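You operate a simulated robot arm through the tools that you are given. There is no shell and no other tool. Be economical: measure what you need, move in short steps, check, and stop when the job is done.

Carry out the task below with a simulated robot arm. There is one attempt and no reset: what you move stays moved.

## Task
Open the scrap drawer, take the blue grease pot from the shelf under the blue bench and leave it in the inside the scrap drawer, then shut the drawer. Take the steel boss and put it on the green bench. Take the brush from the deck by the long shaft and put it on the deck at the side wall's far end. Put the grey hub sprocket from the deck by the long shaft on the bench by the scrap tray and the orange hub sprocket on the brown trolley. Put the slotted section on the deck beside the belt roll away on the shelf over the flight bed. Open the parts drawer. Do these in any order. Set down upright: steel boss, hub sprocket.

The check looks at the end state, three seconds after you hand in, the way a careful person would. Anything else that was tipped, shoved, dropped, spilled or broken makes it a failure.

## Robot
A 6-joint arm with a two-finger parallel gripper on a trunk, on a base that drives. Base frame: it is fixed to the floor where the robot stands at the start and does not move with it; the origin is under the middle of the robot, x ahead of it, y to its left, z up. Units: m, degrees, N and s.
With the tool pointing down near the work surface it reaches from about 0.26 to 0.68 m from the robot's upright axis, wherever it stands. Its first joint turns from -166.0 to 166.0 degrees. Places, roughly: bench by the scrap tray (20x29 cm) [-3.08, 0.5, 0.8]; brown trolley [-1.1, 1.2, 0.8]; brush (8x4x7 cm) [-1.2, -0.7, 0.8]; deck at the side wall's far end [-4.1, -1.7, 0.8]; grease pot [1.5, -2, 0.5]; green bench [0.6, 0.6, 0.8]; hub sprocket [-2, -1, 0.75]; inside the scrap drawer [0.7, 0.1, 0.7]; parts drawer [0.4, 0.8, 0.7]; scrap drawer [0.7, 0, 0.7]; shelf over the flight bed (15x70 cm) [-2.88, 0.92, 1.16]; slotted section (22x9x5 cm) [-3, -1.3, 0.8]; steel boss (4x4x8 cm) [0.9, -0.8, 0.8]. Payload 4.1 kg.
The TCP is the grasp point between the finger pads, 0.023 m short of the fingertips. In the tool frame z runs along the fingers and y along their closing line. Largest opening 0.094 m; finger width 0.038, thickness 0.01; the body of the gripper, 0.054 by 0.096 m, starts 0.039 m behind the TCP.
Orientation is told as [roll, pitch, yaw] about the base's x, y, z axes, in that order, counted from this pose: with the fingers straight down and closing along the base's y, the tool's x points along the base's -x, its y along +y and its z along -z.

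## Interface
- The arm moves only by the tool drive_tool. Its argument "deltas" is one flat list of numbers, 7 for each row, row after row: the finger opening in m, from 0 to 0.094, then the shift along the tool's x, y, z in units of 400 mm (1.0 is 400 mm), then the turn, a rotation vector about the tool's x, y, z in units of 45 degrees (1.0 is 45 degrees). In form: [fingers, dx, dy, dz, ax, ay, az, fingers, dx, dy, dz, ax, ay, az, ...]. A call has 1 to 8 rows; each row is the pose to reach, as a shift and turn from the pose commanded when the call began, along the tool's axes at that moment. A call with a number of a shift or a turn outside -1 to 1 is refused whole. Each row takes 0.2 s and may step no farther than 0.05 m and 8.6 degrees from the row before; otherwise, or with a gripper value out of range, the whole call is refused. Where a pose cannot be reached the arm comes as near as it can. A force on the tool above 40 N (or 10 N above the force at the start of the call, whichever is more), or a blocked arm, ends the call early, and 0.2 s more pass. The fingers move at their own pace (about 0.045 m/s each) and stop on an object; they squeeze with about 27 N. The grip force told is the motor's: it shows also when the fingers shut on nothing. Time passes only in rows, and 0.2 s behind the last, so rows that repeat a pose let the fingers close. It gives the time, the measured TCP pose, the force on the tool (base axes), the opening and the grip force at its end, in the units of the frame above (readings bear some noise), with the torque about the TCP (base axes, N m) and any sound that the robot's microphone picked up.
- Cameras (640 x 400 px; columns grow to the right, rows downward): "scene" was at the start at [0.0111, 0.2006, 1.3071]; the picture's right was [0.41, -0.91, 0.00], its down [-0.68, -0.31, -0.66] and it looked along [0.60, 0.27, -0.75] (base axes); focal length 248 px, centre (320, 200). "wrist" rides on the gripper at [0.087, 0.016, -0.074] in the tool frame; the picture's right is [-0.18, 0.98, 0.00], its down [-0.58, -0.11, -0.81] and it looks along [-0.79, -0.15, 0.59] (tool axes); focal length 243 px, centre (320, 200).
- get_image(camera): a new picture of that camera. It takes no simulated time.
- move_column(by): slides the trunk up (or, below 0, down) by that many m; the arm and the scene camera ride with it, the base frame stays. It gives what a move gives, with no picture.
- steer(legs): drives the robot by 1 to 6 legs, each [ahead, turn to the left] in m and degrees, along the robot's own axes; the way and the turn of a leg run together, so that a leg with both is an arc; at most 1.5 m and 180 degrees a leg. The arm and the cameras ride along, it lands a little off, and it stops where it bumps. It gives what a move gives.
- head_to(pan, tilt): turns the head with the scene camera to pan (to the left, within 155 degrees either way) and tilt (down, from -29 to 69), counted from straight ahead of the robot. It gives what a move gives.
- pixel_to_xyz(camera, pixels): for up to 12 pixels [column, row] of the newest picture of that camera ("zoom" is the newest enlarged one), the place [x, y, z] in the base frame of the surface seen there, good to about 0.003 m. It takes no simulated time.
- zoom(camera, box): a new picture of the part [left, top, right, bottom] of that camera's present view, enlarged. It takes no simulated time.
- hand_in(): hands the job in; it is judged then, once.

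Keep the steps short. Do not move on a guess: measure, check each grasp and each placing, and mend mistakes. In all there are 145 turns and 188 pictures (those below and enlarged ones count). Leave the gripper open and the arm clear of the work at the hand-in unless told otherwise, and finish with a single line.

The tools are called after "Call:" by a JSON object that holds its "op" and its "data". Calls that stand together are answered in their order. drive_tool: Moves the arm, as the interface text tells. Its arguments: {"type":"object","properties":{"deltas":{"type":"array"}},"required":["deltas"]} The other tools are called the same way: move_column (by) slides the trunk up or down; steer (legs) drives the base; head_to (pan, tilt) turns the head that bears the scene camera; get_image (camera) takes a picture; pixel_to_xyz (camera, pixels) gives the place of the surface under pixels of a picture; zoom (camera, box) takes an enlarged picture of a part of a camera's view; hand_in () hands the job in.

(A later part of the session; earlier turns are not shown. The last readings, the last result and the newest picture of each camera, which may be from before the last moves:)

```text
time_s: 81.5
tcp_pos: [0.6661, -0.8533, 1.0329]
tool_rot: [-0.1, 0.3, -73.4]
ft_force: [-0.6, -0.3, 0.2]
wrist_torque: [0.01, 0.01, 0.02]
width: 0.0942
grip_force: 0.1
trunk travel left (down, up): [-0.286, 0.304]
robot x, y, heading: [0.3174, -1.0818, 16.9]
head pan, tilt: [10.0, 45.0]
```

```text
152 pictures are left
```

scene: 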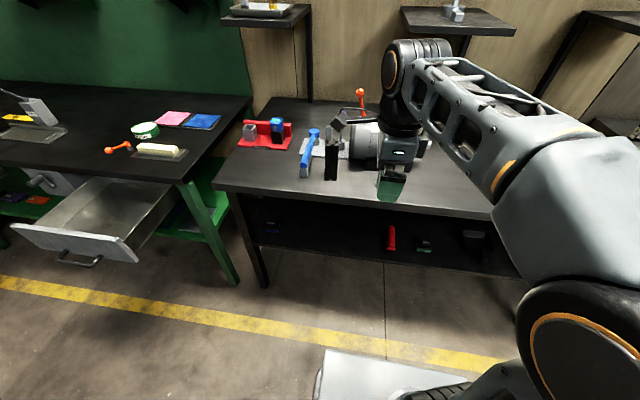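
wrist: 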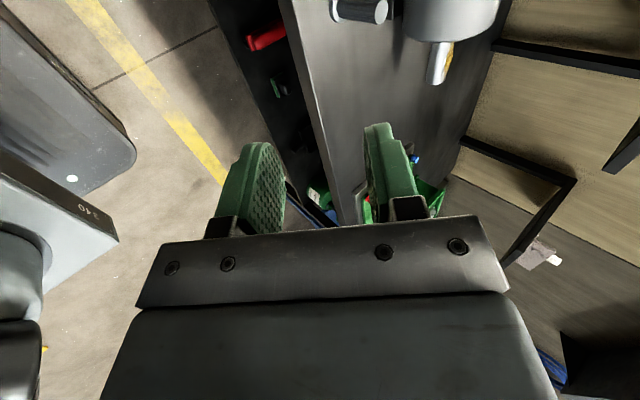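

Boss centre ≈ (0.893, -0.807), top 0.875. The motor behind and the black post on the left are close; I measure them for clearance.

Call:
{"op": "zoom", "data": {"camera": "scene", "box": [290, 80, 450, 210]}}

Call:
{"op": "pixel_to_xyz", "data": {"camera": "scene", "pixels": [[331, 143], [325, 165], [337, 165], [331, 178], [360, 130], [368, 145], [362, 92], [345, 180], [370, 158]]}}

Call:
{"op": "get_image", "data": {"camera": "wrist"}}

```text
3.08 times, centred on (370, 145) of scene
```

zoom: 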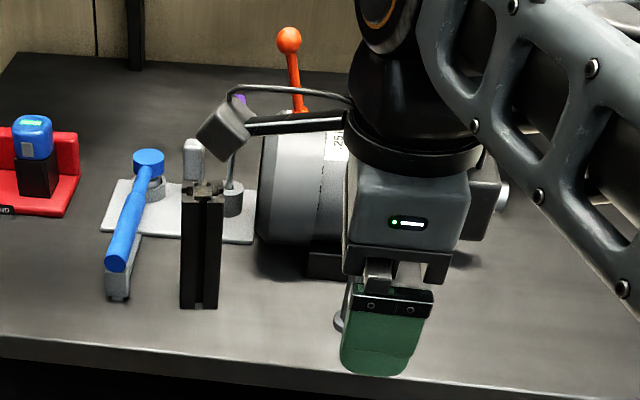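

```text
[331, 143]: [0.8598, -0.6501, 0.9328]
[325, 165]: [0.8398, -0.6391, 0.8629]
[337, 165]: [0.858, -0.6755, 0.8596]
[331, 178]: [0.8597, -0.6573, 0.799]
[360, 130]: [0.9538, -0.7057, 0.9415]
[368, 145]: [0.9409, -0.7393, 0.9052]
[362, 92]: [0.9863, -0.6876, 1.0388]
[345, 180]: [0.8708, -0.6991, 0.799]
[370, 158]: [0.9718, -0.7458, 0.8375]
```

```text
150 pictures are left
```

wrist: 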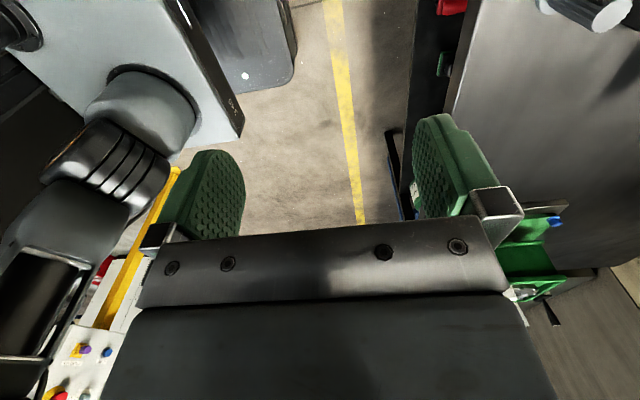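

Best to turn the tool so its camera side faces me (clear of motor and post): rotate -90° about the finger axis in two calls, then view.

Call:
{"op": "drive_tool", "data": {"deltas": [0.094, 0, 0, 0, 0, 0, -0.17, 0.094, 0, 0, 0, 0, 0, -0.34, 0.094, 0, 0, 0, 0, 0, -0.51, 0.094, 0, 0, 0, 0, 0, -0.68, 0.094, 0, 0, 0, 0, 0, -0.85, 0.094, 0, 0, 0, 0, 0, -1.0]}}

Call:
{"op": "drive_tool", "data": {"deltas": [0.07, 0, 0, 0, 0, 0, -0.17, 0.07, 0, 0, 0, 0, 0, -0.34, 0.07, 0, 0, 0, 0, 0, -0.51, 0.07, 0, 0, 0, 0, 0, -0.68, 0.07, 0, 0, 0, 0, 0, -0.85, 0.07, 0, 0, 0, 0, 0, -1.0]}}

Call:
{"op": "get_image", "data": {"camera": "wrist"}}

```text
time_s: 82.9
tcp_pos: [0.6681, -0.8535, 1.0324]
tool_rot: [0.2, 0.3, -28.2]
ft_force: [0.3, -0.7, -0.5]
wrist_torque: [-0.02, -0.01, 0.03]
width: 0.094
grip_force: 0.1
trunk travel left (down, up): [-0.286, 0.304]
robot x, y, heading: [0.3185, -1.0806, 16.4]
head pan, tilt: [10.0, 45.0]
```

```text
time_s: 84.3
tcp_pos: [0.6672, -0.8536, 1.0343]
tool_rot: [0.2, 0.0, 16.8]
ft_force: [-0.2, 0.2, 0.2]
wrist_torque: [0.03, -0.01, -0.02]
width: 0.0702
grip_force: 0.1
trunk travel left (down, up): [-0.286, 0.304]
robot x, y, heading: [0.3173, -1.0806, 16.5]
head pan, tilt: [10.0, 45.0]
```

```text
149 pictures are left
```

wrist: 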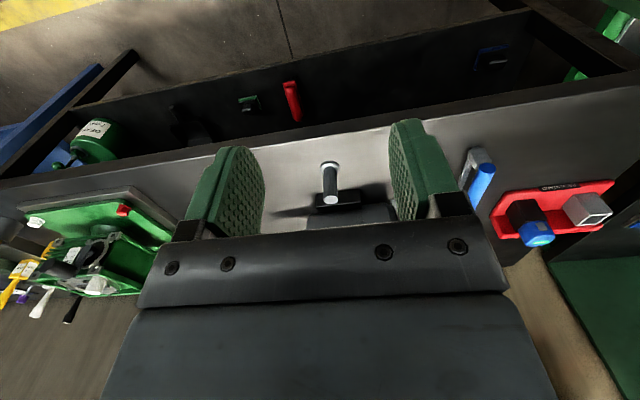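

The boss is seen (inverted) at (330,180). Measure it and neighbours.

Call:
{"op": "pixel_to_xyz", "data": {"camera": "wrist", "pixels": [[330, 185], [331, 175], [330, 168], [336, 200], [330, 196], [322, 200], [350, 212]]}}

Call:
{"op": "zoom", "data": {"camera": "wrist", "box": [260, 130, 400, 220]}}

```text
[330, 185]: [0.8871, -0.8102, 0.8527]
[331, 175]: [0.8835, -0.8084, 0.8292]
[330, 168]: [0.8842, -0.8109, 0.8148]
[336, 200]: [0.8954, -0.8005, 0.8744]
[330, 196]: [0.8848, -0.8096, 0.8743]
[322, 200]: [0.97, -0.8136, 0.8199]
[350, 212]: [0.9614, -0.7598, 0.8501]
```

```text
4.44 times, centred on (330, 175) of wrist
```

zoom: 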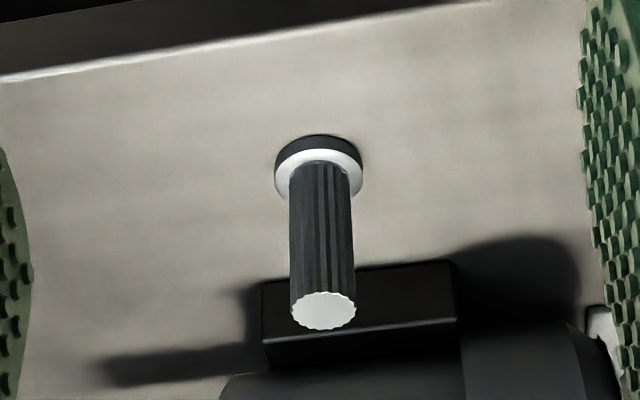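

Boss shaft centre ≈ (0.894, -0.807), top 0.875. Move over it at height, then check.

Call:
{"op": "drive_tool", "data": {"deltas": [0.07, -0.097, -0.009, 0, 0, 0, 0, 0.07, -0.193, -0.018, 0, 0, 0, 0, 0.07, -0.289, -0.027, 0, 0, 0, 0, 0.07, -0.385, -0.036, 0, 0, 0, 0, 0.07, -0.481, -0.045, 0, 0, 0, 0, 0.07, -0.577, -0.0525, 0, 0, 0, 0, 0.07, -0.577, -0.0525, 0.1, 0, 0, 0, 0.07, -0.577, -0.0525, 0.2, 0, 0, 0]}}

Call:
{"op": "get_image", "data": {"camera": "wrist"}}

Call:
{"op": "get_image", "data": {"camera": "scene"}}

```text
time_s: 86.1
tcp_pos: [0.8984, -0.8057, 0.966]
tool_rot: [0.2, 0.1, 16.7]
ft_force: [-0.5, -0.2, 0.5]
wrist_torque: [0.0, -0.05, 0.02]
width: 0.0702
grip_force: 0.1
out of reach, approached as far as the arm can: row 6, 7, 8
trunk travel left (down, up): [-0.286, 0.304]
robot x, y, heading: [0.3208, -1.0799, 16.5]
head pan, tilt: [10.0, 45.0]
```

```text
147 pictures are left
```

wrist: 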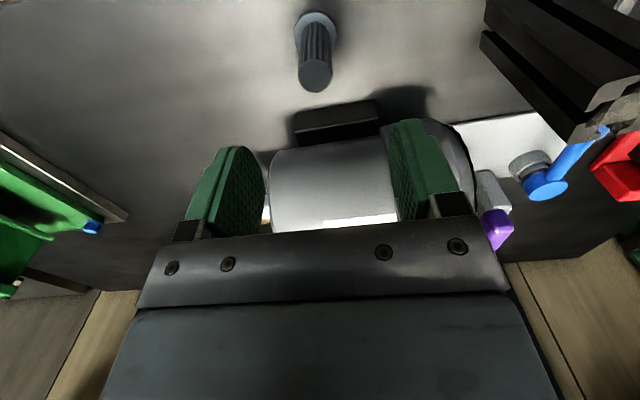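

```text
146 pictures are left
```

scene: 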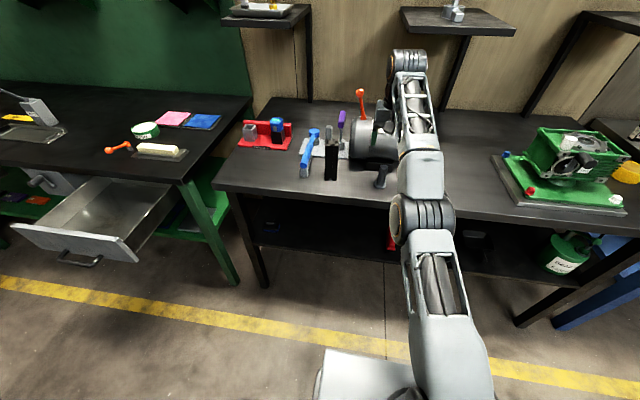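

Call:
{"op": "pixel_to_xyz", "data": {"camera": "wrist", "pixels": [[315, 80], [315, 60], [315, 18], [325, 105], [350, 180]]}}

Call:
{"op": "steer", "data": {"legs": [[0.06, 0]]}}

```text
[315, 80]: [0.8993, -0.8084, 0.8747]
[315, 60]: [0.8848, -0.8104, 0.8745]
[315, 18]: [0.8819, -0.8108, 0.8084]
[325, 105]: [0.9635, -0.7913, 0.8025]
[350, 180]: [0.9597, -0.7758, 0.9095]
```

```text
time_s: 87.1
tcp_pos: [0.9576, -0.788, 0.9654]
tool_rot: [0.2, 0.3, 16.8]
ft_force: [-0.1, 0.6, 0.1]
wrist_torque: [0.02, -0.02, 0.0]
width: 0.0701
grip_force: 0.0
trunk travel left (down, up): [-0.286, 0.304]
robot x, y, heading: [0.3782, -1.0631, 16.6]
head pan, tilt: [10.0, 45.0]
```

Boss centre (0.892, -0.809). Move back 6.9 cm over it and read the pose.

Call:
{"op": "drive_tool", "data": {"deltas": [0.07, 0.09, 0, 0, 0, 0, 0, 0.07, 0.172, -0.003, 0, 0, 0, 0]}}

```text
time_s: 87.7
tcp_pos: [0.9523, -0.7788, 0.9737]
tool_rot: [0.1, 0.2, 16.6]
ft_force: [0.9, -0.3, 0.0]
wrist_torque: [-0.01, 0.01, -0.06]
width: 0.0701
grip_force: 0.0
out of reach, approached as far as the arm can: row 1, 2
trunk travel left (down, up): [-0.286, 0.304]
robot x, y, heading: [0.3763, -1.0591, 16.9]
head pan, tilt: [10.0, 45.0]
```

The arm seems stuck near full stretch. I pull back further in small steps.

Call:
{"op": "drive_tool", "data": {"deltas": [0.07, 0.1, 0, 0, 0, 0, 0, 0.07, 0.2, 0, 0, 0, 0, 0, 0.07, 0.3, 0, 0, 0, 0, 0]}}

```text
time_s: 88.5
tcp_pos: [0.8382, -0.8136, 0.9757]
tool_rot: [0.3, 0.0, 16.7]
ft_force: [1.4, -0.2, -1.2]
wrist_torque: [-0.01, 0.02, 0.01]
width: 0.07
grip_force: 0.0
out of reach, approached as far as the arm can: row 1
trunk travel left (down, up): [-0.286, 0.304]
robot x, y, heading: [0.3759, -1.0618, 16.7]
head pan, tilt: [10.0, 45.0]
```

Back within reach. Go over the boss while sinking 5 cm (tips still above its top).

Call:
{"op": "drive_tool", "data": {"deltas": [0.07, -0.066, -0.014, 0.064, 0, 0, 0, 0.07, -0.1325, -0.028, 0.1275, 0, 0, 0]}}

Call:
{"op": "get_image", "data": {"camera": "wrist"}}

```text
time_s: 89.1
tcp_pos: [0.8937, -0.8103, 0.9241]
tool_rot: [0.2, 0.3, 16.7]
ft_force: [-0.5, 0.1, 0.5]
wrist_torque: [0.0, -0.02, -0.02]
width: 0.0701
grip_force: 0.0
trunk travel left (down, up): [-0.286, 0.304]
robot x, y, heading: [0.3763, -1.0671, 16.4]
head pan, tilt: [10.0, 45.0]
```

```text
145 pictures are left
```

wrist: 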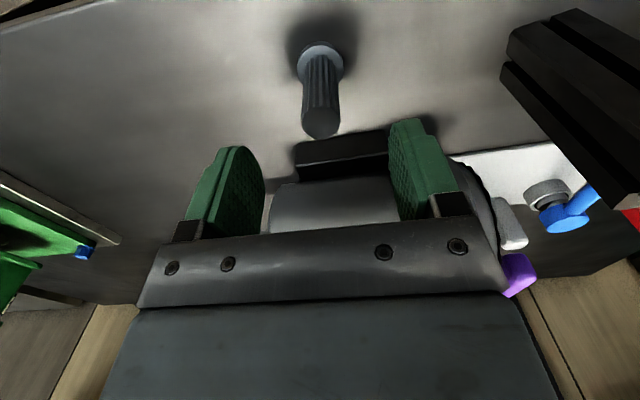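

Aligned over the boss. Lower 7.3 cm and close.

Call:
{"op": "drive_tool", "data": {"deltas": [0.07, 0.003, 0.002, 0.09, 0, 0, 0, 0.07, 0.004, 0.003, 0.1825, 0, 0, 0, 0.0, 0.004, 0.003, 0.1825, 0, 0, 0, 0.0, 0.004, 0.003, 0.1825, 0, 0, 0, 0.0, 0.004, 0.003, 0.1825, 0, 0, 0, 0.0, 0.004, 0.003, 0.1825, 0, 0, 0, 0.0, 0.004, 0.003, 0.1825, 0, 0, 0]}}

Call:
{"op": "get_image", "data": {"camera": "wrist"}}

```text
time_s: 90.7
tcp_pos: [0.8894, -0.8099, 0.8531]
tool_rot: [0.2, 0.2, 16.7]
ft_force: [0.8, 0.4, -0.2]
wrist_torque: [0.01, -0.02, 0.05]
width: 0.0245
grip_force: 26.8
trunk travel left (down, up): [-0.286, 0.304]
robot x, y, heading: [0.3782, -1.0623, 16.5]
head pan, tilt: [10.0, 45.0]
```

```text
144 pictures are left
```

wrist: 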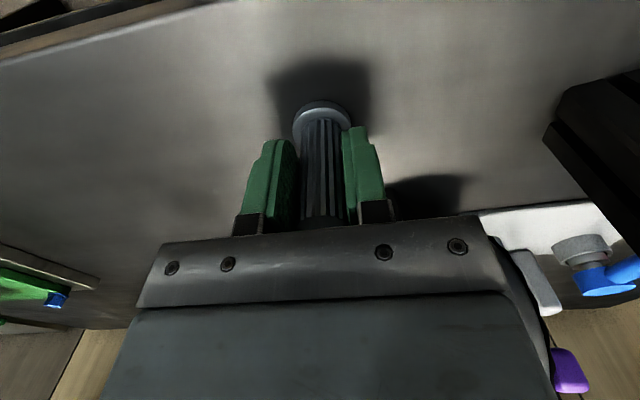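

Held (24.5 mm). Lift and draw back towards me.

Call:
{"op": "drive_tool", "data": {"deltas": [0.0, 0, 0, -0.06, 0, 0, 0, 0.0, 0.02, 0, -0.15, 0, 0, 0, 0.0, 0.1, 0, -0.23, 0, 0, 0, 0.0, 0.2, 0, -0.3, 0, 0, 0, 0.0, 0.3, 0, -0.36, 0, 0, 0, 0.0, 0.41, 0, -0.4, 0, 0, 0, 0.0, 0.52, 0, -0.43, 0, 0, 0]}}

Call:
{"op": "get_image", "data": {"camera": "scene"}}

```text
time_s: 92.3
tcp_pos: [0.6889, -0.8682, 1.0225]
tool_rot: [0.3, 0.2, 16.7]
ft_force: [1.1, 0.5, -3.0]
wrist_torque: [-0.01, 0.04, 0.02]
width: 0.0242
grip_force: 26.6
trunk travel left (down, up): [-0.286, 0.304]
robot x, y, heading: [0.3827, -1.0666, 16.4]
head pan, tilt: [10.0, 45.0]
```

```text
143 pictures are left
```

scene: 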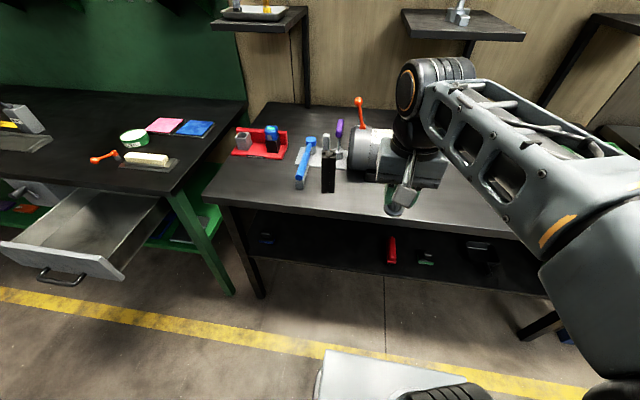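

Boss is up, hanging upright. I drive to the spot in front of the gap between the two open drawers, at about (0.0, 0.06), going backwards along the benches.

Call:
{"op": "steer", "data": {"legs": [[-0.25, 0], [0, -99.8], [-1.208, 0], [0, 100.8]]}}

Call:
{"op": "get_image", "data": {"camera": "scene"}}

```text
time_s: 108.3
tcp_pos: [0.3542, 0.2562, 1.0243]
tool_rot: [0.2, 0.1, 15.4]
ft_force: [1.0, -0.3, -2.4]
wrist_torque: [0.01, 0.01, -0.01]
width: 0.0242
grip_force: 27.4
trunk travel left (down, up): [-0.286, 0.304]
robot x, y, heading: [0.0404, 0.0725, 15.3]
head pan, tilt: [10.0, 45.0]
```

```text
142 pictures are left
```

scene: 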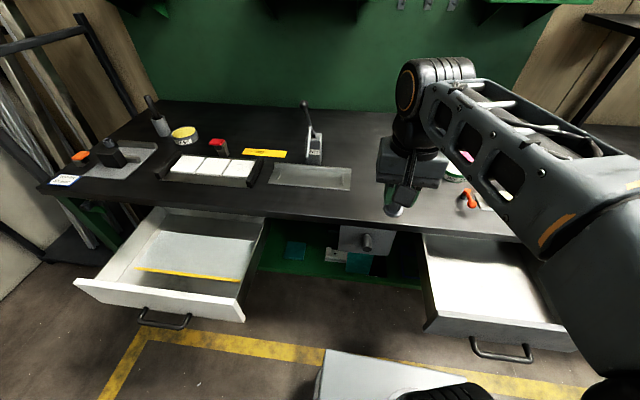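

I measure the bench top around the boss to choose a free spot.

Call:
{"op": "pixel_to_xyz", "data": {"camera": "scene", "pixels": [[352, 178], [365, 195], [370, 205], [425, 195], [425, 215], [462, 195], [380, 160], [345, 190], [395, 228]]}}

Call:
{"op": "get_image", "data": {"camera": "wrist"}}

```text
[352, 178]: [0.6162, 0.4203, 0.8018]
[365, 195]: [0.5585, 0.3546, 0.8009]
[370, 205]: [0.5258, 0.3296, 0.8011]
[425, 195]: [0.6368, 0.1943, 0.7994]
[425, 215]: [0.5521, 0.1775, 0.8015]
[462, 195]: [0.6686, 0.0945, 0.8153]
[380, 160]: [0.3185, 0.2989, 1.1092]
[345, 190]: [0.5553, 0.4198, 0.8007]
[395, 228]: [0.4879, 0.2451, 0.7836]
```

```text
141 pictures are left
```

wrist: 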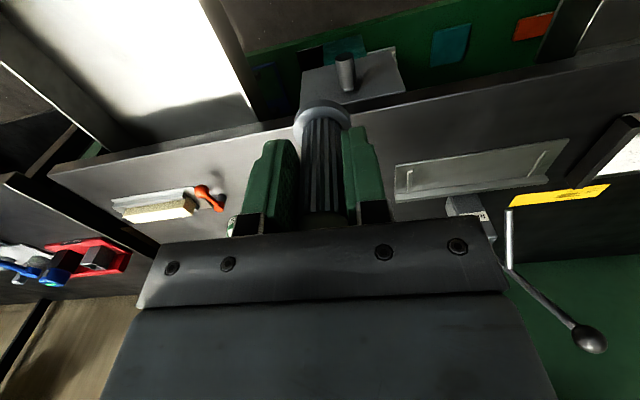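

Target (0.60, 0.28), clear of tray and orange handle. Move over it while coming down to 6 cm above the top.

Call:
{"op": "drive_tool", "data": {"deltas": [0.0, -0.087, -0.015, 0.037, 0, 0, 0, 0.0, -0.174, -0.03, 0.074, 0, 0, 0, 0.0, -0.261, -0.045, 0.111, 0, 0, 0, 0.0, -0.348, -0.06, 0.149, 0, 0, 0, 0.0, -0.435, -0.075, 0.186, 0, 0, 0, 0.0, -0.522, -0.09, 0.223, 0, 0, 0, 0.0, -0.609, -0.1055, 0.26, 0, 0, 0]}}

Call:
{"op": "get_image", "data": {"camera": "scene"}}

```text
time_s: 109.9
tcp_pos: [0.602, 0.2796, 0.9198]
tool_rot: [0.2, 0.2, 15.3]
ft_force: [-0.3, 0.1, -2.9]
wrist_torque: [0.02, 0.0, -0.01]
width: 0.0239
grip_force: 26.9
trunk travel left (down, up): [-0.286, 0.304]
robot x, y, heading: [0.0411, 0.0703, 15.0]
head pan, tilt: [10.0, 45.0]
```

```text
140 pictures are left
```

scene: 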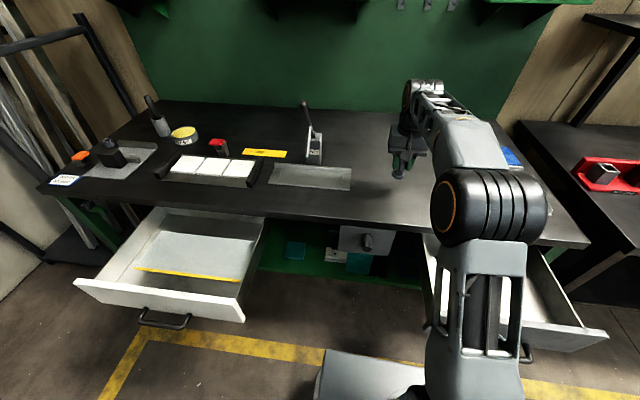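

Clear spot. Lower 6.6 cm in steps until the boss touches.

Call:
{"op": "drive_tool", "data": {"deltas": [0.0, 0, 0, 0.08, 0, 0, 0, 0.0, 0, 0, 0.14, 0, 0, 0, 0.0, 0, 0, 0.16, 0, 0, 0, 0.0, 0, 0, 0.166, 0, 0, 0]}}

```text
time_s: 110.9
tcp_pos: [0.6017, 0.2797, 0.8543]
tool_rot: [0.2, -0.2, 15.3]
ft_force: [1.3, -1.5, 11.3]
wrist_torque: [-0.27, -0.04, 0.06]
width: 0.0239
grip_force: 26.9
trunk travel left (down, up): [-0.286, 0.304]
robot x, y, heading: [0.0408, 0.0706, 15.1]
head pan, tilt: [10.0, 45.0]
```

Touching (11 N up). Open and rise straight up.

Call:
{"op": "drive_tool", "data": {"deltas": [0.06, 0, 0, 0.0, 0, 0, 0, 0.06, 0, 0, 0.0, 0, 0, 0, 0.06, 0, 0, 0, 0, 0, 0, 0.06, 0, 0, -0.1, 0, 0, 0, 0.06, 0.02, 0, -0.2, 0, 0, 0, 0.06, 0.12, 0, -0.25, 0, 0, 0, 0.06, 0.24, 0, -0.3, 0, 0, 0]}}

Call:
{"op": "get_image", "data": {"camera": "wrist"}}

```text
refused: row 7 steps farther than a row can; nothing moved
```

```text
139 pictures are left
```

wrist: 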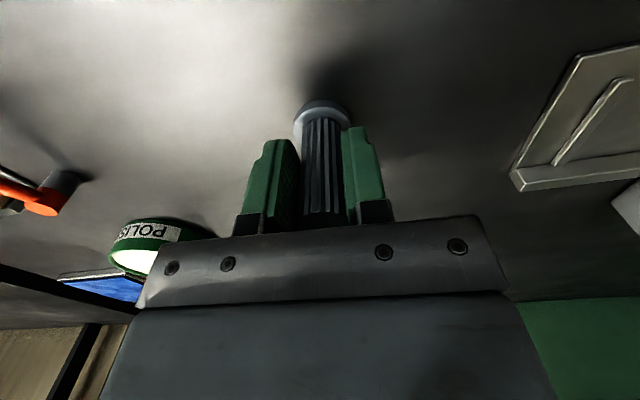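

Call:
{"op": "drive_tool", "data": {"deltas": [0.06, 0, 0, 0.0, 0, 0, 0, 0.06, 0, 0, 0.0, 0, 0, 0, 0.06, 0, 0, 0, 0, 0, 0, 0.06, 0, 0, -0.1, 0, 0, 0, 0.06, 0.02, 0, -0.2, 0, 0, 0, 0.06, 0.12, 0, -0.25, 0, 0, 0, 0.06, 0.23, 0, -0.3, 0, 0, 0, 0.06, 0.34, 0, -0.33, 0, 0, 0]}}

Call:
{"op": "get_image", "data": {"camera": "wrist"}}

```text
time_s: 112.7
tcp_pos: [0.4711, 0.2452, 0.9849]
tool_rot: [0.2, 0.2, 15.2]
ft_force: [0.4, 0.6, -0.6]
wrist_torque: [-0.01, 0.02, -0.01]
width: 0.06
grip_force: 0.1
trunk travel left (down, up): [-0.286, 0.304]
robot x, y, heading: [0.038, 0.072, 15.1]
head pan, tilt: [10.0, 45.0]
```

```text
138 pictures are left
```

wrist: 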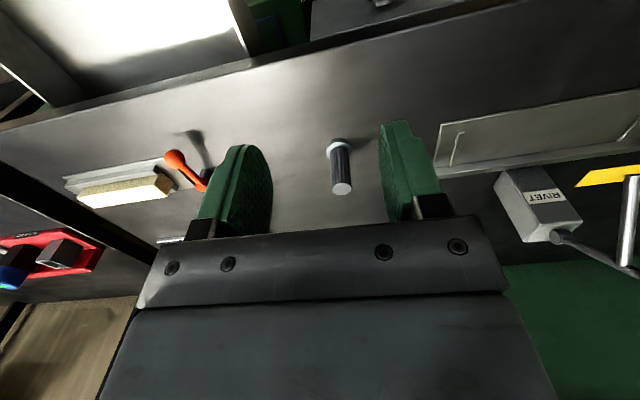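

Boss stands upright on the green bench. Next the grease pot: back off and drive along the benches to about (0.6, -2.4), facing the blue bench.

Call:
{"op": "steer", "data": {"legs": [[-0.35, 0], [0, -84.4], [1.27, 0], [1.25, 0], [0, 86.8]]}}

Call:
{"op": "head_to", "data": {"pan": 10, "tilt": 40}}

Call:
{"op": "get_image", "data": {"camera": "scene"}}

```text
time_s: 134.2
tcp_pos: [1.0806, -2.1792, 0.9846]
tool_rot: [0.2, 0.2, 17.6]
ft_force: [-0.1, 0.2, 0.0]
wrist_torque: [0.0, -0.01, 0.01]
width: 0.0602
grip_force: 0.1
trunk travel left (down, up): [-0.286, 0.304]
robot x, y, heading: [0.6563, -2.3739, 17.3]
head pan, tilt: [10.0, 45.0]
```

```text
time_s: 134.8
tcp_pos: [1.0802, -2.178, 0.9853]
tool_rot: [0.2, 0.2, 17.6]
ft_force: [-0.9, -0.5, 0.9]
wrist_torque: [-0.02, 0.01, -0.02]
width: 0.06
grip_force: 0.1
trunk travel left (down, up): [-0.286, 0.304]
robot x, y, heading: [0.6577, -2.3686, 17.4]
head pan, tilt: [10.0, 40.0]
```

```text
137 pictures are left
```

scene: 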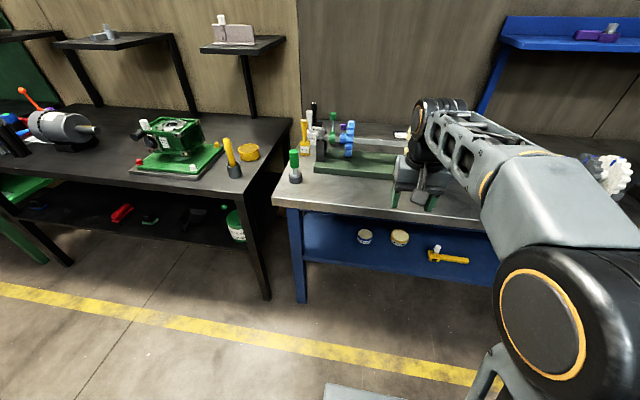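

There are two small pots on the blue bench's shelf, near (365,237) and (400,238). Zoom and measure.

Call:
{"op": "zoom", "data": {"camera": "scene", "box": [270, 170, 500, 310]}}

Call:
{"op": "pixel_to_xyz", "data": {"camera": "scene", "pixels": [[365, 233], [365, 242], [400, 234], [400, 243], [380, 255], [365, 268], [440, 275], [350, 210], [310, 205], [470, 222], [435, 256], [345, 240]]}}

```text
2.78 times, centred on (385, 240) of scene
```

zoom: 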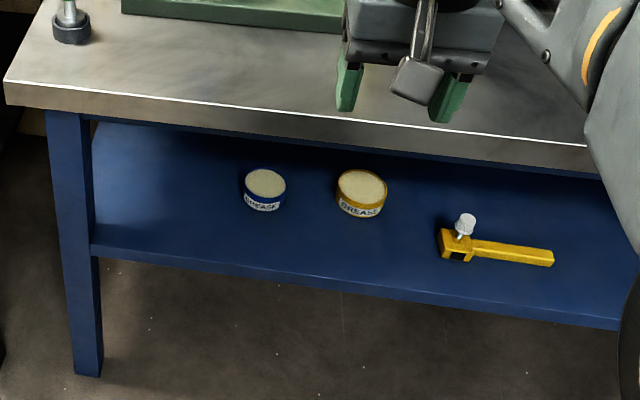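

```text
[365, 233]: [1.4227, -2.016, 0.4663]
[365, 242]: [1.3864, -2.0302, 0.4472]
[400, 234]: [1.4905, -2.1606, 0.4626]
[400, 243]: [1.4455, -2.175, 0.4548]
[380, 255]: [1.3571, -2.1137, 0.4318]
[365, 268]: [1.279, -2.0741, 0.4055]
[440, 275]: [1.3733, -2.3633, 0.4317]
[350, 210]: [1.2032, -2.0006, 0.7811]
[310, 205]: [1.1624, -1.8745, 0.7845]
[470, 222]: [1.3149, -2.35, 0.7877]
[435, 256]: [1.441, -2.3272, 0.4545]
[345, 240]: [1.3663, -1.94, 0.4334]
```

The blue-rimmed pot (left) is at about (1.415,-2.02), top 0.467, shelf 0.432, about 20 cm inside the bench edge. To go in level with the wrist camera on top, I turn the tool 180° about its axis first.

Call:
{"op": "drive_tool", "data": {"deltas": [0.06, 0.04, 0, 0, 0, 0, 0.17, 0.06, 0.08, 0, 0, 0, 0, 0.34, 0.06, 0.12, 0, 0, 0, 0, 0.51, 0.06, 0.16, 0, 0, 0, 0, 0.68, 0.06, 0.18, 0, 0, 0, 0, 0.85, 0.06, 0.2, 0, 0, 0, 0, 1.0]}}

Call:
{"op": "drive_tool", "data": {"deltas": [0.09, 0, 0, 0, 0, 0, 0.17, 0.09, 0, 0, 0, 0, 0, 0.34, 0.09, 0, 0, 0, 0, 0, 0.51, 0.09, 0, 0, 0, 0, 0, 0.68, 0.09, 0, 0, 0, 0, 0, 0.85, 0.09, 0, 0, 0, 0, 0, 1.0]}}

Call:
{"op": "drive_tool", "data": {"deltas": [0.09, 0, 0, 0, 0, 0, 0.17, 0.09, 0, 0, 0, 0, 0, 0.34, 0.09, 0, 0, 0, 0, 0, 0.51, 0.09, 0, 0, 0, 0, 0, 0.68, 0.09, 0, 0, 0, 0, 0, 0.85, 0.09, 0, 0, 0, 0, 0, 1.0]}}

Call:
{"op": "drive_tool", "data": {"deltas": [0.09, 0, 0, 0, 0, 0, 0.17, 0.09, 0, 0, 0, 0, 0, 0.34, 0.09, 0, 0, 0, 0, 0, 0.51, 0.09, 0, 0, 0, 0, 0, 0.68, 0.09, 0, 0, 0, 0, 0, 0.85, 0.09, 0, 0, 0, 0, 0, 1.0]}}

```text
time_s: 136.2
tcp_pos: [1.0055, -2.2018, 0.9854]
tool_rot: [0.0, 0.4, -27.5]
ft_force: [-0.3, 0.2, -0.9]
wrist_torque: [0.0, 0.04, -0.06]
width: 0.0603
grip_force: 0.0
trunk travel left (down, up): [-0.286, 0.304]
robot x, y, heading: [0.6573, -2.3737, 17.2]
head pan, tilt: [10.0, 40.0]
```

```text
time_s: 137.6
tcp_pos: [1.0058, -2.2012, 0.9862]
tool_rot: [-0.2, 0.2, -72.7]
ft_force: [0.2, 0.4, -0.4]
wrist_torque: [0.04, -0.04, 0.0]
width: 0.09
grip_force: 0.0
trunk travel left (down, up): [-0.286, 0.304]
robot x, y, heading: [0.6556, -2.3695, 17.1]
head pan, tilt: [10.0, 40.0]
```

```text
time_s: 139.0
tcp_pos: [1.0065, -2.2036, 0.985]
tool_rot: [-0.3, -0.1, -117.6]
ft_force: [-0.4, -0.2, 1.1]
wrist_torque: [-0.02, -0.03, 0.0]
width: 0.0903
grip_force: 0.1
trunk travel left (down, up): [-0.286, 0.304]
robot x, y, heading: [0.6547, -2.3721, 17.4]
head pan, tilt: [10.0, 40.0]
```

```text
time_s: 140.4
tcp_pos: [1.0296, -2.2869, 0.9814]
tool_rot: [-0.9, -0.1, -161.2]
ft_force: [-0.7, -0.1, 0.1]
wrist_torque: [-0.01, -0.03, 0.0]
width: 0.0899
grip_force: 0.1
out of reach, approached as far as the arm can: row 4, 5, 6
trunk travel left (down, up): [-0.286, 0.304]
robot x, y, heading: [0.651, -2.3665, 17.4]
head pan, tilt: [10.0, 40.0]
```

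The wrist reaches its limit unless the pot is straight ahead, so I turn the base 10° left to face the pot, then drop the trunk.

Call:
{"op": "steer", "data": {"legs": [[0, 10]]}}

Call:
{"op": "drive_tool", "data": {"deltas": [0.09, 0, 0.05, 0, 0, 0, 0, 0.09, 0, 0.1, 0, 0, 0, 0]}}

```text
time_s: 141.5
tcp_pos: [1.0086, -2.2238, 0.9809]
tool_rot: [-0.9, 0.0, -151.6]
ft_force: [0.4, 0.5, -0.5]
wrist_torque: [0.0, 0.02, 0.0]
width: 0.0899
grip_force: 0.2
trunk travel left (down, up): [-0.286, 0.304]
robot x, y, heading: [0.6555, -2.3692, 27.4]
head pan, tilt: [10.0, 40.0]
```

```text
time_s: 142.1
tcp_pos: [1.0275, -2.2611, 0.98]
tool_rot: [-1.0, -0.1, -151.4]
ft_force: [0.1, -0.4, 0.1]
wrist_torque: [0.03, 0.0, -0.02]
width: 0.0901
grip_force: 0.1
trunk travel left (down, up): [-0.286, 0.304]
robot x, y, heading: [0.6565, -2.3676, 27.4]
head pan, tilt: [10.0, 40.0]
```

Reached. Lower the trunk 0.27 m.

Call:
{"op": "move_column", "data": {"by": -0.27}}

Call:
{"op": "drive_tool", "data": {"deltas": [0.09, 0, 0, 0, 0, 0.18, 0, 0.09, 0, 0, 0, 0, 0.36, 0, 0.09, 0, 0, 0, 0, 0.54, 0, 0.09, 0, 0, 0, 0, 0.72, 0, 0.09, 0, 0, 0, 0, 0.9, 0, 0.09, 0, 0, 0, 0, 1.0, 0]}}

Call:
{"op": "get_image", "data": {"camera": "wrist"}}

Call:
{"op": "get_image", "data": {"camera": "scene"}}

```text
time_s: 144.9
tcp_pos: [1.0289, -2.2601, 0.7105]
tool_rot: [-0.9, 0.0, -151.4]
ft_force: [0.7, 0.7, -0.5]
wrist_torque: [0.0, -0.01, 0.0]
width: 0.0903
grip_force: 0.1
trunk travel left (down, up): [-0.016, 0.574]
robot x, y, heading: [0.6565, -2.3704, 27.2]
head pan, tilt: [10.0, 40.0]
```

```text
time_s: 146.3
tcp_pos: [1.0341, -2.2589, 0.7038]
tool_rot: [-2.0, 44.0, -152.7]
ft_force: [-0.6, 0.1, 0.4]
wrist_torque: [-0.02, 0.0, 0.0]
width: 0.0899
grip_force: 0.1
trunk travel left (down, up): [-0.016, 0.574]
robot x, y, heading: [0.6594, -2.3712, 27.4]
head pan, tilt: [10.0, 40.0]
```

```text
135 pictures are left
```

wrist: 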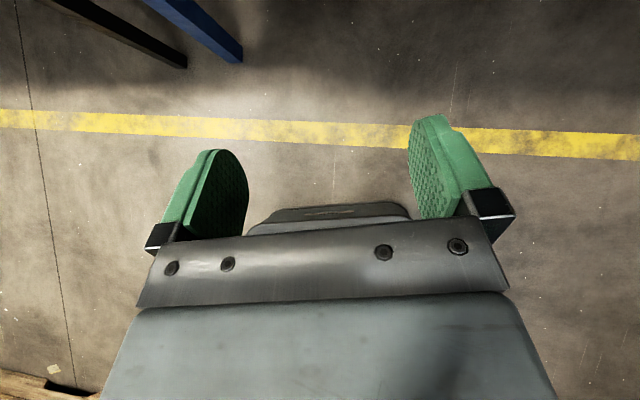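

```text
134 pictures are left
```

scene: 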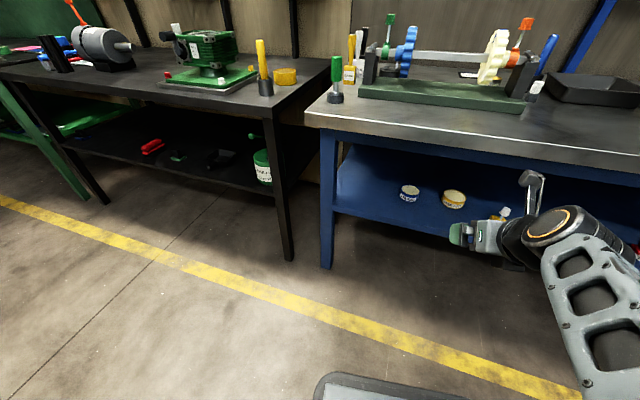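

Tool is at 45°, camera on top; the scene view sees both pots (blue one at 410,192). Zoom and measure.

Call:
{"op": "zoom", "data": {"camera": "scene", "box": [370, 150, 530, 250]}}

```text
4.00 times, centred on (450, 200) of scene
```

zoom: 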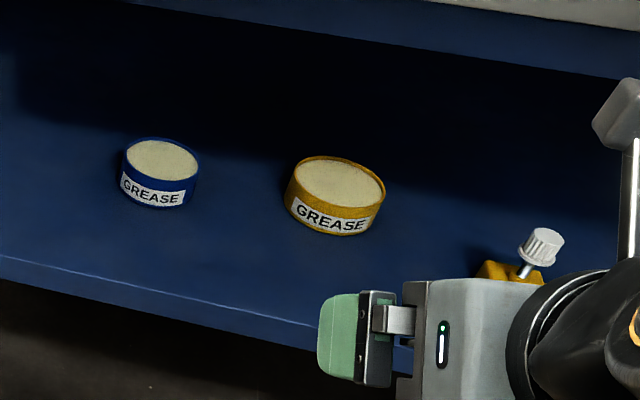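

Call:
{"op": "pixel_to_xyz", "data": {"camera": "zoom", "pixels": [[162, 160], [162, 143], [162, 177], [128, 160], [196, 162], [158, 207], [336, 182], [300, 180], [210, 220], [190, 290], [330, 50], [165, 191]]}}

```text
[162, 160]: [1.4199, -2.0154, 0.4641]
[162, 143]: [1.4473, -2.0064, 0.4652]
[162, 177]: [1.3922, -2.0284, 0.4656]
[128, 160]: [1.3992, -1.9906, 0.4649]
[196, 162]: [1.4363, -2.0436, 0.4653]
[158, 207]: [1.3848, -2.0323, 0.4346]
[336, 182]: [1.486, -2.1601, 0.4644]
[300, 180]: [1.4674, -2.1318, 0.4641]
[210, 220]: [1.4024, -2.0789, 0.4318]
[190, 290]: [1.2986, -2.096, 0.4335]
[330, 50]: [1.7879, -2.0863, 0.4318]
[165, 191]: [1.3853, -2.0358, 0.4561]
```

Pot centre (1.419, -2.017), rim ≈0.467. I drive 8 cm closer, check the bench underside height, then lower the tool in front of the shelf.

Call:
{"op": "pixel_to_xyz", "data": {"camera": "scene", "pixels": [[420, 140], [420, 147], [420, 153], [420, 160], [360, 145], [350, 160]]}}

Call:
{"op": "steer", "data": {"legs": [[0.08, 0]]}}

Call:
{"op": "drive_tool", "data": {"deltas": [0.09, -0.041, -0.016, 0.067, 0, 0.04, 0, 0.09, -0.082, -0.032, 0.133, 0, 0.08, 0, 0.09, -0.124, -0.048, 0.2, 0, 0.12, 0, 0.09, -0.165, -0.064, 0.267, 0, 0.16, 0, 0.09, -0.206, -0.08, 0.333, 0, 0.2, 0, 0.09, -0.2475, -0.096, 0.4, 0, 0.245, 0]}}

Call:
{"op": "get_image", "data": {"camera": "wrist"}}

Call:
{"op": "get_image", "data": {"camera": "scene"}}

```text
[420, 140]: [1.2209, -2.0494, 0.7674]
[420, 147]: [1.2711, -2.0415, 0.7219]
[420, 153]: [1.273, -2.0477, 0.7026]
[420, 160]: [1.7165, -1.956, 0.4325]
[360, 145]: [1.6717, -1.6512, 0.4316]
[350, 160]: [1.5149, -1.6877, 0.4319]
```

```text
time_s: 147.3
tcp_pos: [1.1042, -2.2238, 0.7036]
tool_rot: [-1.9, 43.9, -152.8]
ft_force: [-0.2, 0.7, 0.1]
wrist_torque: [0.01, -0.01, 0.0]
width: 0.0899
grip_force: 0.1
trunk travel left (down, up): [-0.016, 0.574]
robot x, y, heading: [0.7258, -2.3392, 27.0]
head pan, tilt: [10.0, 40.0]
```

```text
time_s: 148.7
tcp_pos: [1.1471, -2.1558, 0.5296]
tool_rot: [-2.2, 55.3, -153.3]
ft_force: [-0.1, 0.0, 0.7]
wrist_torque: [-0.02, 0.0, 0.02]
width: 0.0899
grip_force: 0.1
out of reach, approached as far as the arm can: row 4, 5, 6
trunk travel left (down, up): [-0.016, 0.574]
robot x, y, heading: [0.7277, -2.3351, 27.4]
head pan, tilt: [10.0, 40.0]
```

```text
132 pictures are left
```

wrist: 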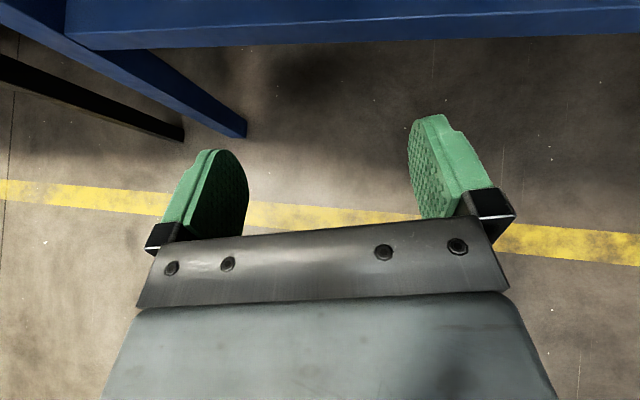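

```text
131 pictures are left
```

scene: 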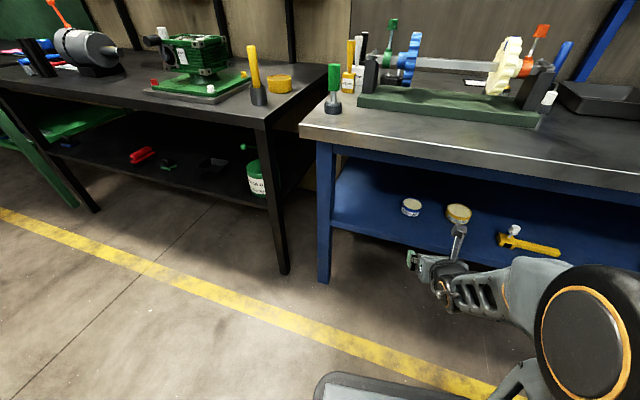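

At 35° tilt, laterally aligned with the pot (offset 2 mm), apron bottom at 0.70 so there is room. Slide in to 10 cm short of the pot.

Call:
{"op": "drive_tool", "data": {"deltas": [0.09, 0.042, 0, 0.0956, 0, 0, 0, 0.09, 0.084, 0, 0.191, 0, 0, 0, 0.09, 0.126, 0, 0.287, 0, 0, 0, 0.09, 0.168, 0, 0.382, 0, 0, 0, 0.09, 0.2095, 0, 0.478, 0, 0, 0]}}

Call:
{"op": "get_image", "data": {"camera": "wrist"}}

Call:
{"op": "get_image", "data": {"camera": "scene"}}

```text
time_s: 149.9
tcp_pos: [1.327, -2.0604, 0.4918]
tool_rot: [-2.2, 55.3, -153.3]
ft_force: [-0.5, 0.1, 0.0]
wrist_torque: [0.0, -0.02, 0.01]
width: 0.0899
grip_force: 0.1
trunk travel left (down, up): [-0.016, 0.574]
robot x, y, heading: [0.7254, -2.3353, 27.2]
head pan, tilt: [10.0, 40.0]
```

```text
130 pictures are left
```

wrist: 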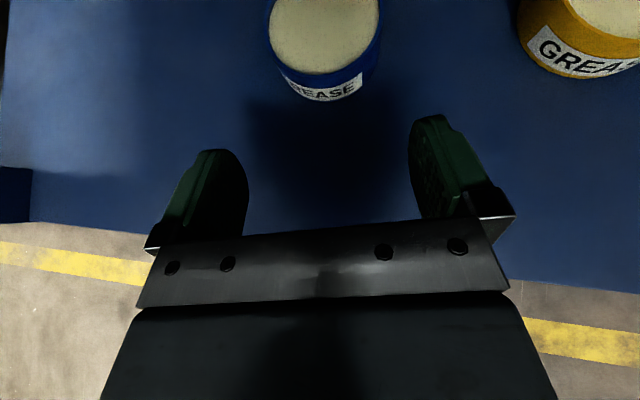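

```text
129 pictures are left
```

scene: 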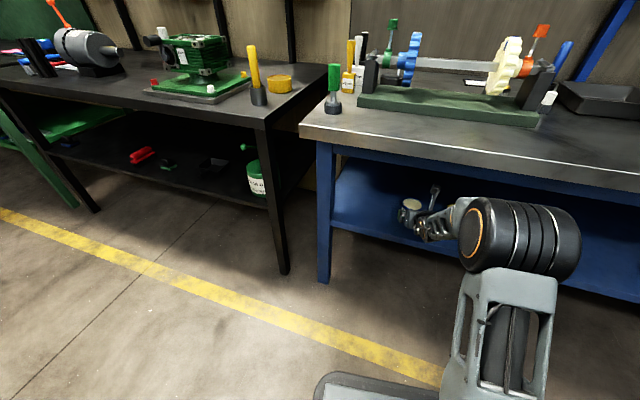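

Well aligned. Go the last 9.8 cm to straddle the pot, and close.

Call:
{"op": "drive_tool", "data": {"deltas": [0.09, 0.035, 0.004, 0.08, 0, 0, 0, 0.09, 0.068, 0.006, 0.16, 0, 0, 0, 0.09, 0.088, 0.006, 0.237, 0, 0, 0, 0.03, 0.088, 0.006, 0.237, 0, 0, 0, 0.03, 0.088, 0.006, 0.237, 0, 0, 0, 0.03, 0.088, 0.006, 0.237, 0, 0, 0]}}

Call:
{"op": "get_image", "data": {"camera": "wrist"}}

```text
time_s: 151.3
tcp_pos: [1.4139, -2.0121, 0.4669]
tool_rot: [-2.3, 55.4, -153.4]
ft_force: [0.9, -0.4, 0.4]
wrist_torque: [-0.09, -0.04, 0.01]
width: 0.0711
grip_force: 27.0
trunk travel left (down, up): [-0.016, 0.574]
robot x, y, heading: [0.7255, -2.3349, 27.2]
head pan, tilt: [10.0, 40.0]
```

```text
128 pictures are left
```

wrist: 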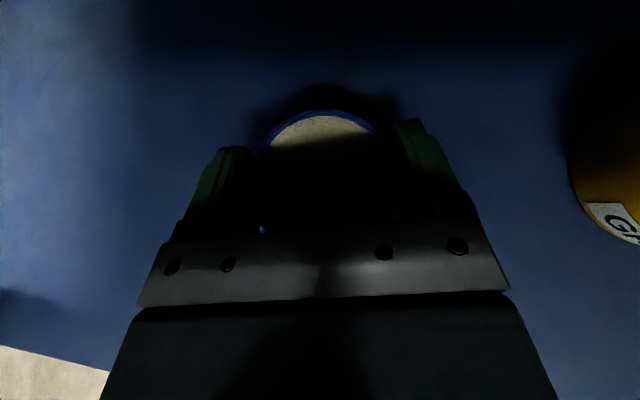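

Held (71 mm). Lift 3 cm and back out with the base.

Call:
{"op": "drive_tool", "data": {"deltas": [0.03, 0.03, 0, -0.02, 0, 0, 0, 0.03, 0.062, 0, -0.043, 0, 0, 0]}}

Call:
{"op": "steer", "data": {"legs": [[-0.4, 0]]}}

Call:
{"op": "get_image", "data": {"camera": "scene"}}

Call:
{"op": "get_image", "data": {"camera": "wrist"}}

```text
time_s: 151.9
tcp_pos: [1.4139, -2.0127, 0.4956]
tool_rot: [-2.2, 55.2, -153.4]
ft_force: [-0.9, -0.9, -3.5]
wrist_torque: [-0.02, -0.01, 0.04]
width: 0.0709
grip_force: 27.6
trunk travel left (down, up): [-0.016, 0.574]
robot x, y, heading: [0.7249, -2.3358, 27.2]
head pan, tilt: [10.0, 40.0]
```

```text
time_s: 154.4
tcp_pos: [1.0555, -2.1956, 0.496]
tool_rot: [-2.3, 55.3, -153.1]
ft_force: [0.2, -0.1, -3.3]
wrist_torque: [0.0, 0.0, -0.01]
width: 0.0709
grip_force: 27.3
trunk travel left (down, up): [-0.016, 0.574]
robot x, y, heading: [0.3718, -2.5216, 27.3]
head pan, tilt: [10.0, 40.0]
```

```text
127 pictures are left
```

scene: 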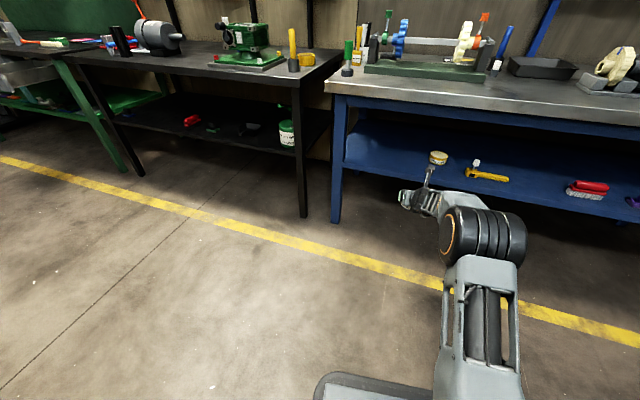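

```text
126 pictures are left
```

wrist: 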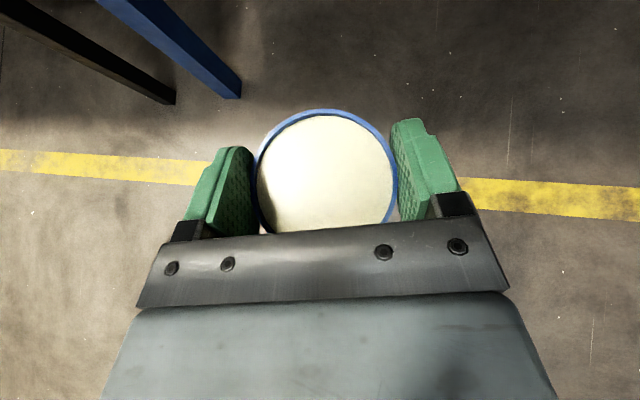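

Pot held level. Since the tool is tilted, I will set the pot on the green bench's front, regrasp from straight above, then put it in the drawer. Raise the trunk 0.40 m and drive back via a clear waypoint.

Call:
{"op": "move_column", "data": {"by": 0.4}}

Call:
{"op": "steer", "data": {"legs": [[0, 70.7], [1.232, 0], [0, 18.8], [1.31, 0], [0, -99.3]]}}

Call:
{"op": "get_image", "data": {"camera": "scene"}}

```text
time_s: 158.3
tcp_pos: [1.0566, -2.1953, 0.8963]
tool_rot: [-2.3, 55.3, -153.2]
ft_force: [-0.3, -0.2, -2.6]
wrist_torque: [-0.01, 0.0, 0.02]
width: 0.071
grip_force: 26.7
trunk travel left (down, up): [-0.416, 0.174]
robot x, y, heading: [0.3701, -2.5187, 27.5]
head pan, tilt: [10.0, 40.0]
```

```text
time_s: 179.0
tcp_pos: [0.3087, 0.0444, 0.8958]
tool_rot: [-2.3, 55.3, -163.9]
ft_force: [0.5, 0.9, -2.3]
wrist_torque: [0.0, 0.03, -0.02]
width: 0.0707
grip_force: 26.5
trunk travel left (down, up): [-0.416, 0.174]
robot x, y, heading: [-0.4264, -0.146, 16.8]
head pan, tilt: [10.0, 40.0]
```

```text
125 pictures are left
```

scene: 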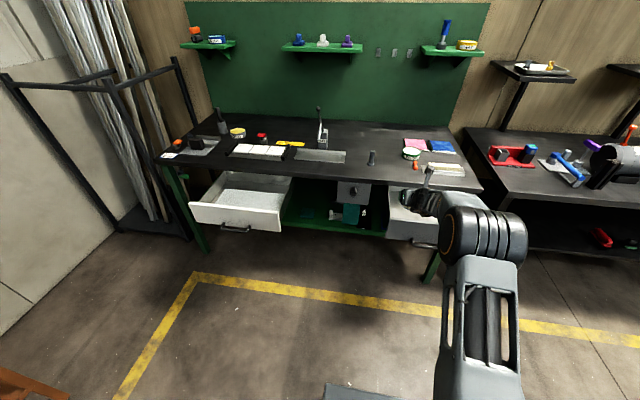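

Nicely lined up. I turn 4° left to sit between boss and orange handle, and drive 0.28 m forward.

Call:
{"op": "steer", "data": {"legs": [[0, 4], [0.28, 0]]}}

Call:
{"op": "get_image", "data": {"camera": "wrist"}}

Call:
{"op": "zoom", "data": {"camera": "scene", "box": [300, 130, 500, 260]}}

```text
time_s: 181.4
tcp_pos: [0.5544, 0.198, 0.8961]
tool_rot: [-2.1, 55.3, -159.6]
ft_force: [-0.3, 0.0, -2.8]
wrist_torque: [-0.01, 0.01, -0.01]
width: 0.0707
grip_force: 26.9
trunk travel left (down, up): [-0.416, 0.174]
robot x, y, heading: [-0.1651, -0.0457, 21.1]
head pan, tilt: [10.0, 40.0]
```

```text
124 pictures are left
```

wrist: 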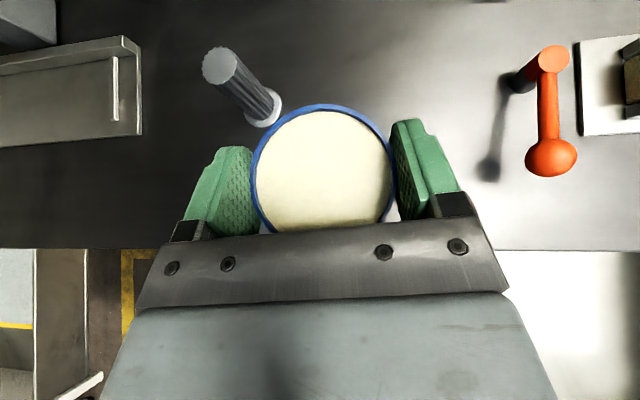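

```text
3.08 times, centred on (400, 195) of scene
```

zoom: 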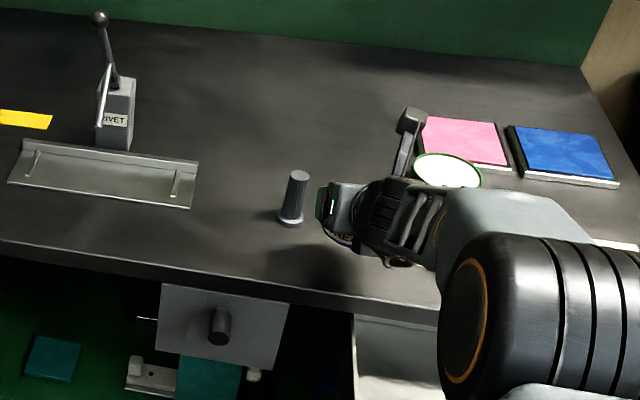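

Clear of the boss (≈4 cm). Lower 6 cm to contact.

Call:
{"op": "drive_tool", "data": {"deltas": [0.03, -0.06, 0, 0.042, 0, 0, 0, 0.03, -0.1, 0, 0.07, 0, 0, 0, 0.03, -0.115, 0, 0.08, 0, 0, 0, 0.03, -0.125, 0, 0.0866, 0, 0, 0]}}

```text
time_s: 182.4
tcp_pos: [0.5548, 0.1999, 0.8378]
tool_rot: [-2.2, 55.6, -159.5]
ft_force: [-1.1, 0.4, 10.7]
wrist_torque: [-0.42, -0.01, -0.07]
width: 0.0708
grip_force: 26.8
trunk travel left (down, up): [-0.416, 0.174]
robot x, y, heading: [-0.1622, -0.0436, 20.9]
head pan, tilt: [10.0, 40.0]
```

Touched down. Open, then back straight out with the base.

Call:
{"op": "drive_tool", "data": {"deltas": [0.094, 0, 0, 0, 0, 0, 0, 0.094, 0, 0, 0, 0, 0, 0, 0.094, 0.01, 0, -0.007, 0, 0, 0]}}

Call:
{"op": "steer", "data": {"legs": [[-0.25, 0]]}}

Call:
{"op": "get_image", "data": {"camera": "wrist"}}

```text
time_s: 183.2
tcp_pos: [0.555, 0.1992, 0.8399]
tool_rot: [-2.3, 55.3, -159.7]
ft_force: [-0.3, 0.2, -0.3]
wrist_torque: [0.0, 0.01, 0.0]
width: 0.0939
grip_force: 0.0
trunk travel left (down, up): [-0.416, 0.174]
robot x, y, heading: [-0.1638, -0.046, 21.0]
head pan, tilt: [10.0, 40.0]
```

```text
time_s: 185.0
tcp_pos: [0.3217, 0.1107, 0.8398]
tool_rot: [-2.2, 55.3, -159.5]
ft_force: [0.4, -0.1, 0.5]
wrist_torque: [-0.02, 0.02, 0.0]
width: 0.0938
grip_force: 0.1
trunk travel left (down, up): [-0.416, 0.174]
robot x, y, heading: [-0.392, -0.1355, 20.8]
head pan, tilt: [10.0, 40.0]
```

```text
122 pictures are left
```

wrist: 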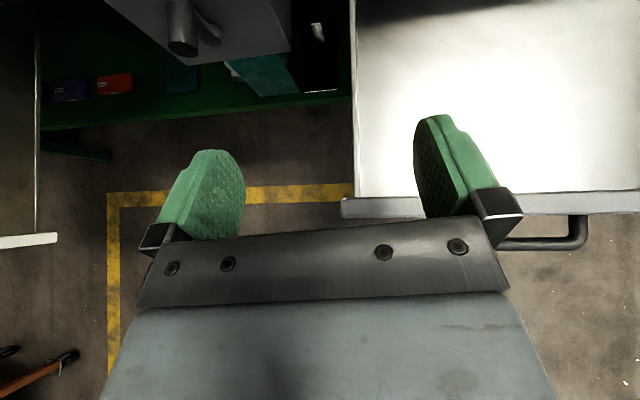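

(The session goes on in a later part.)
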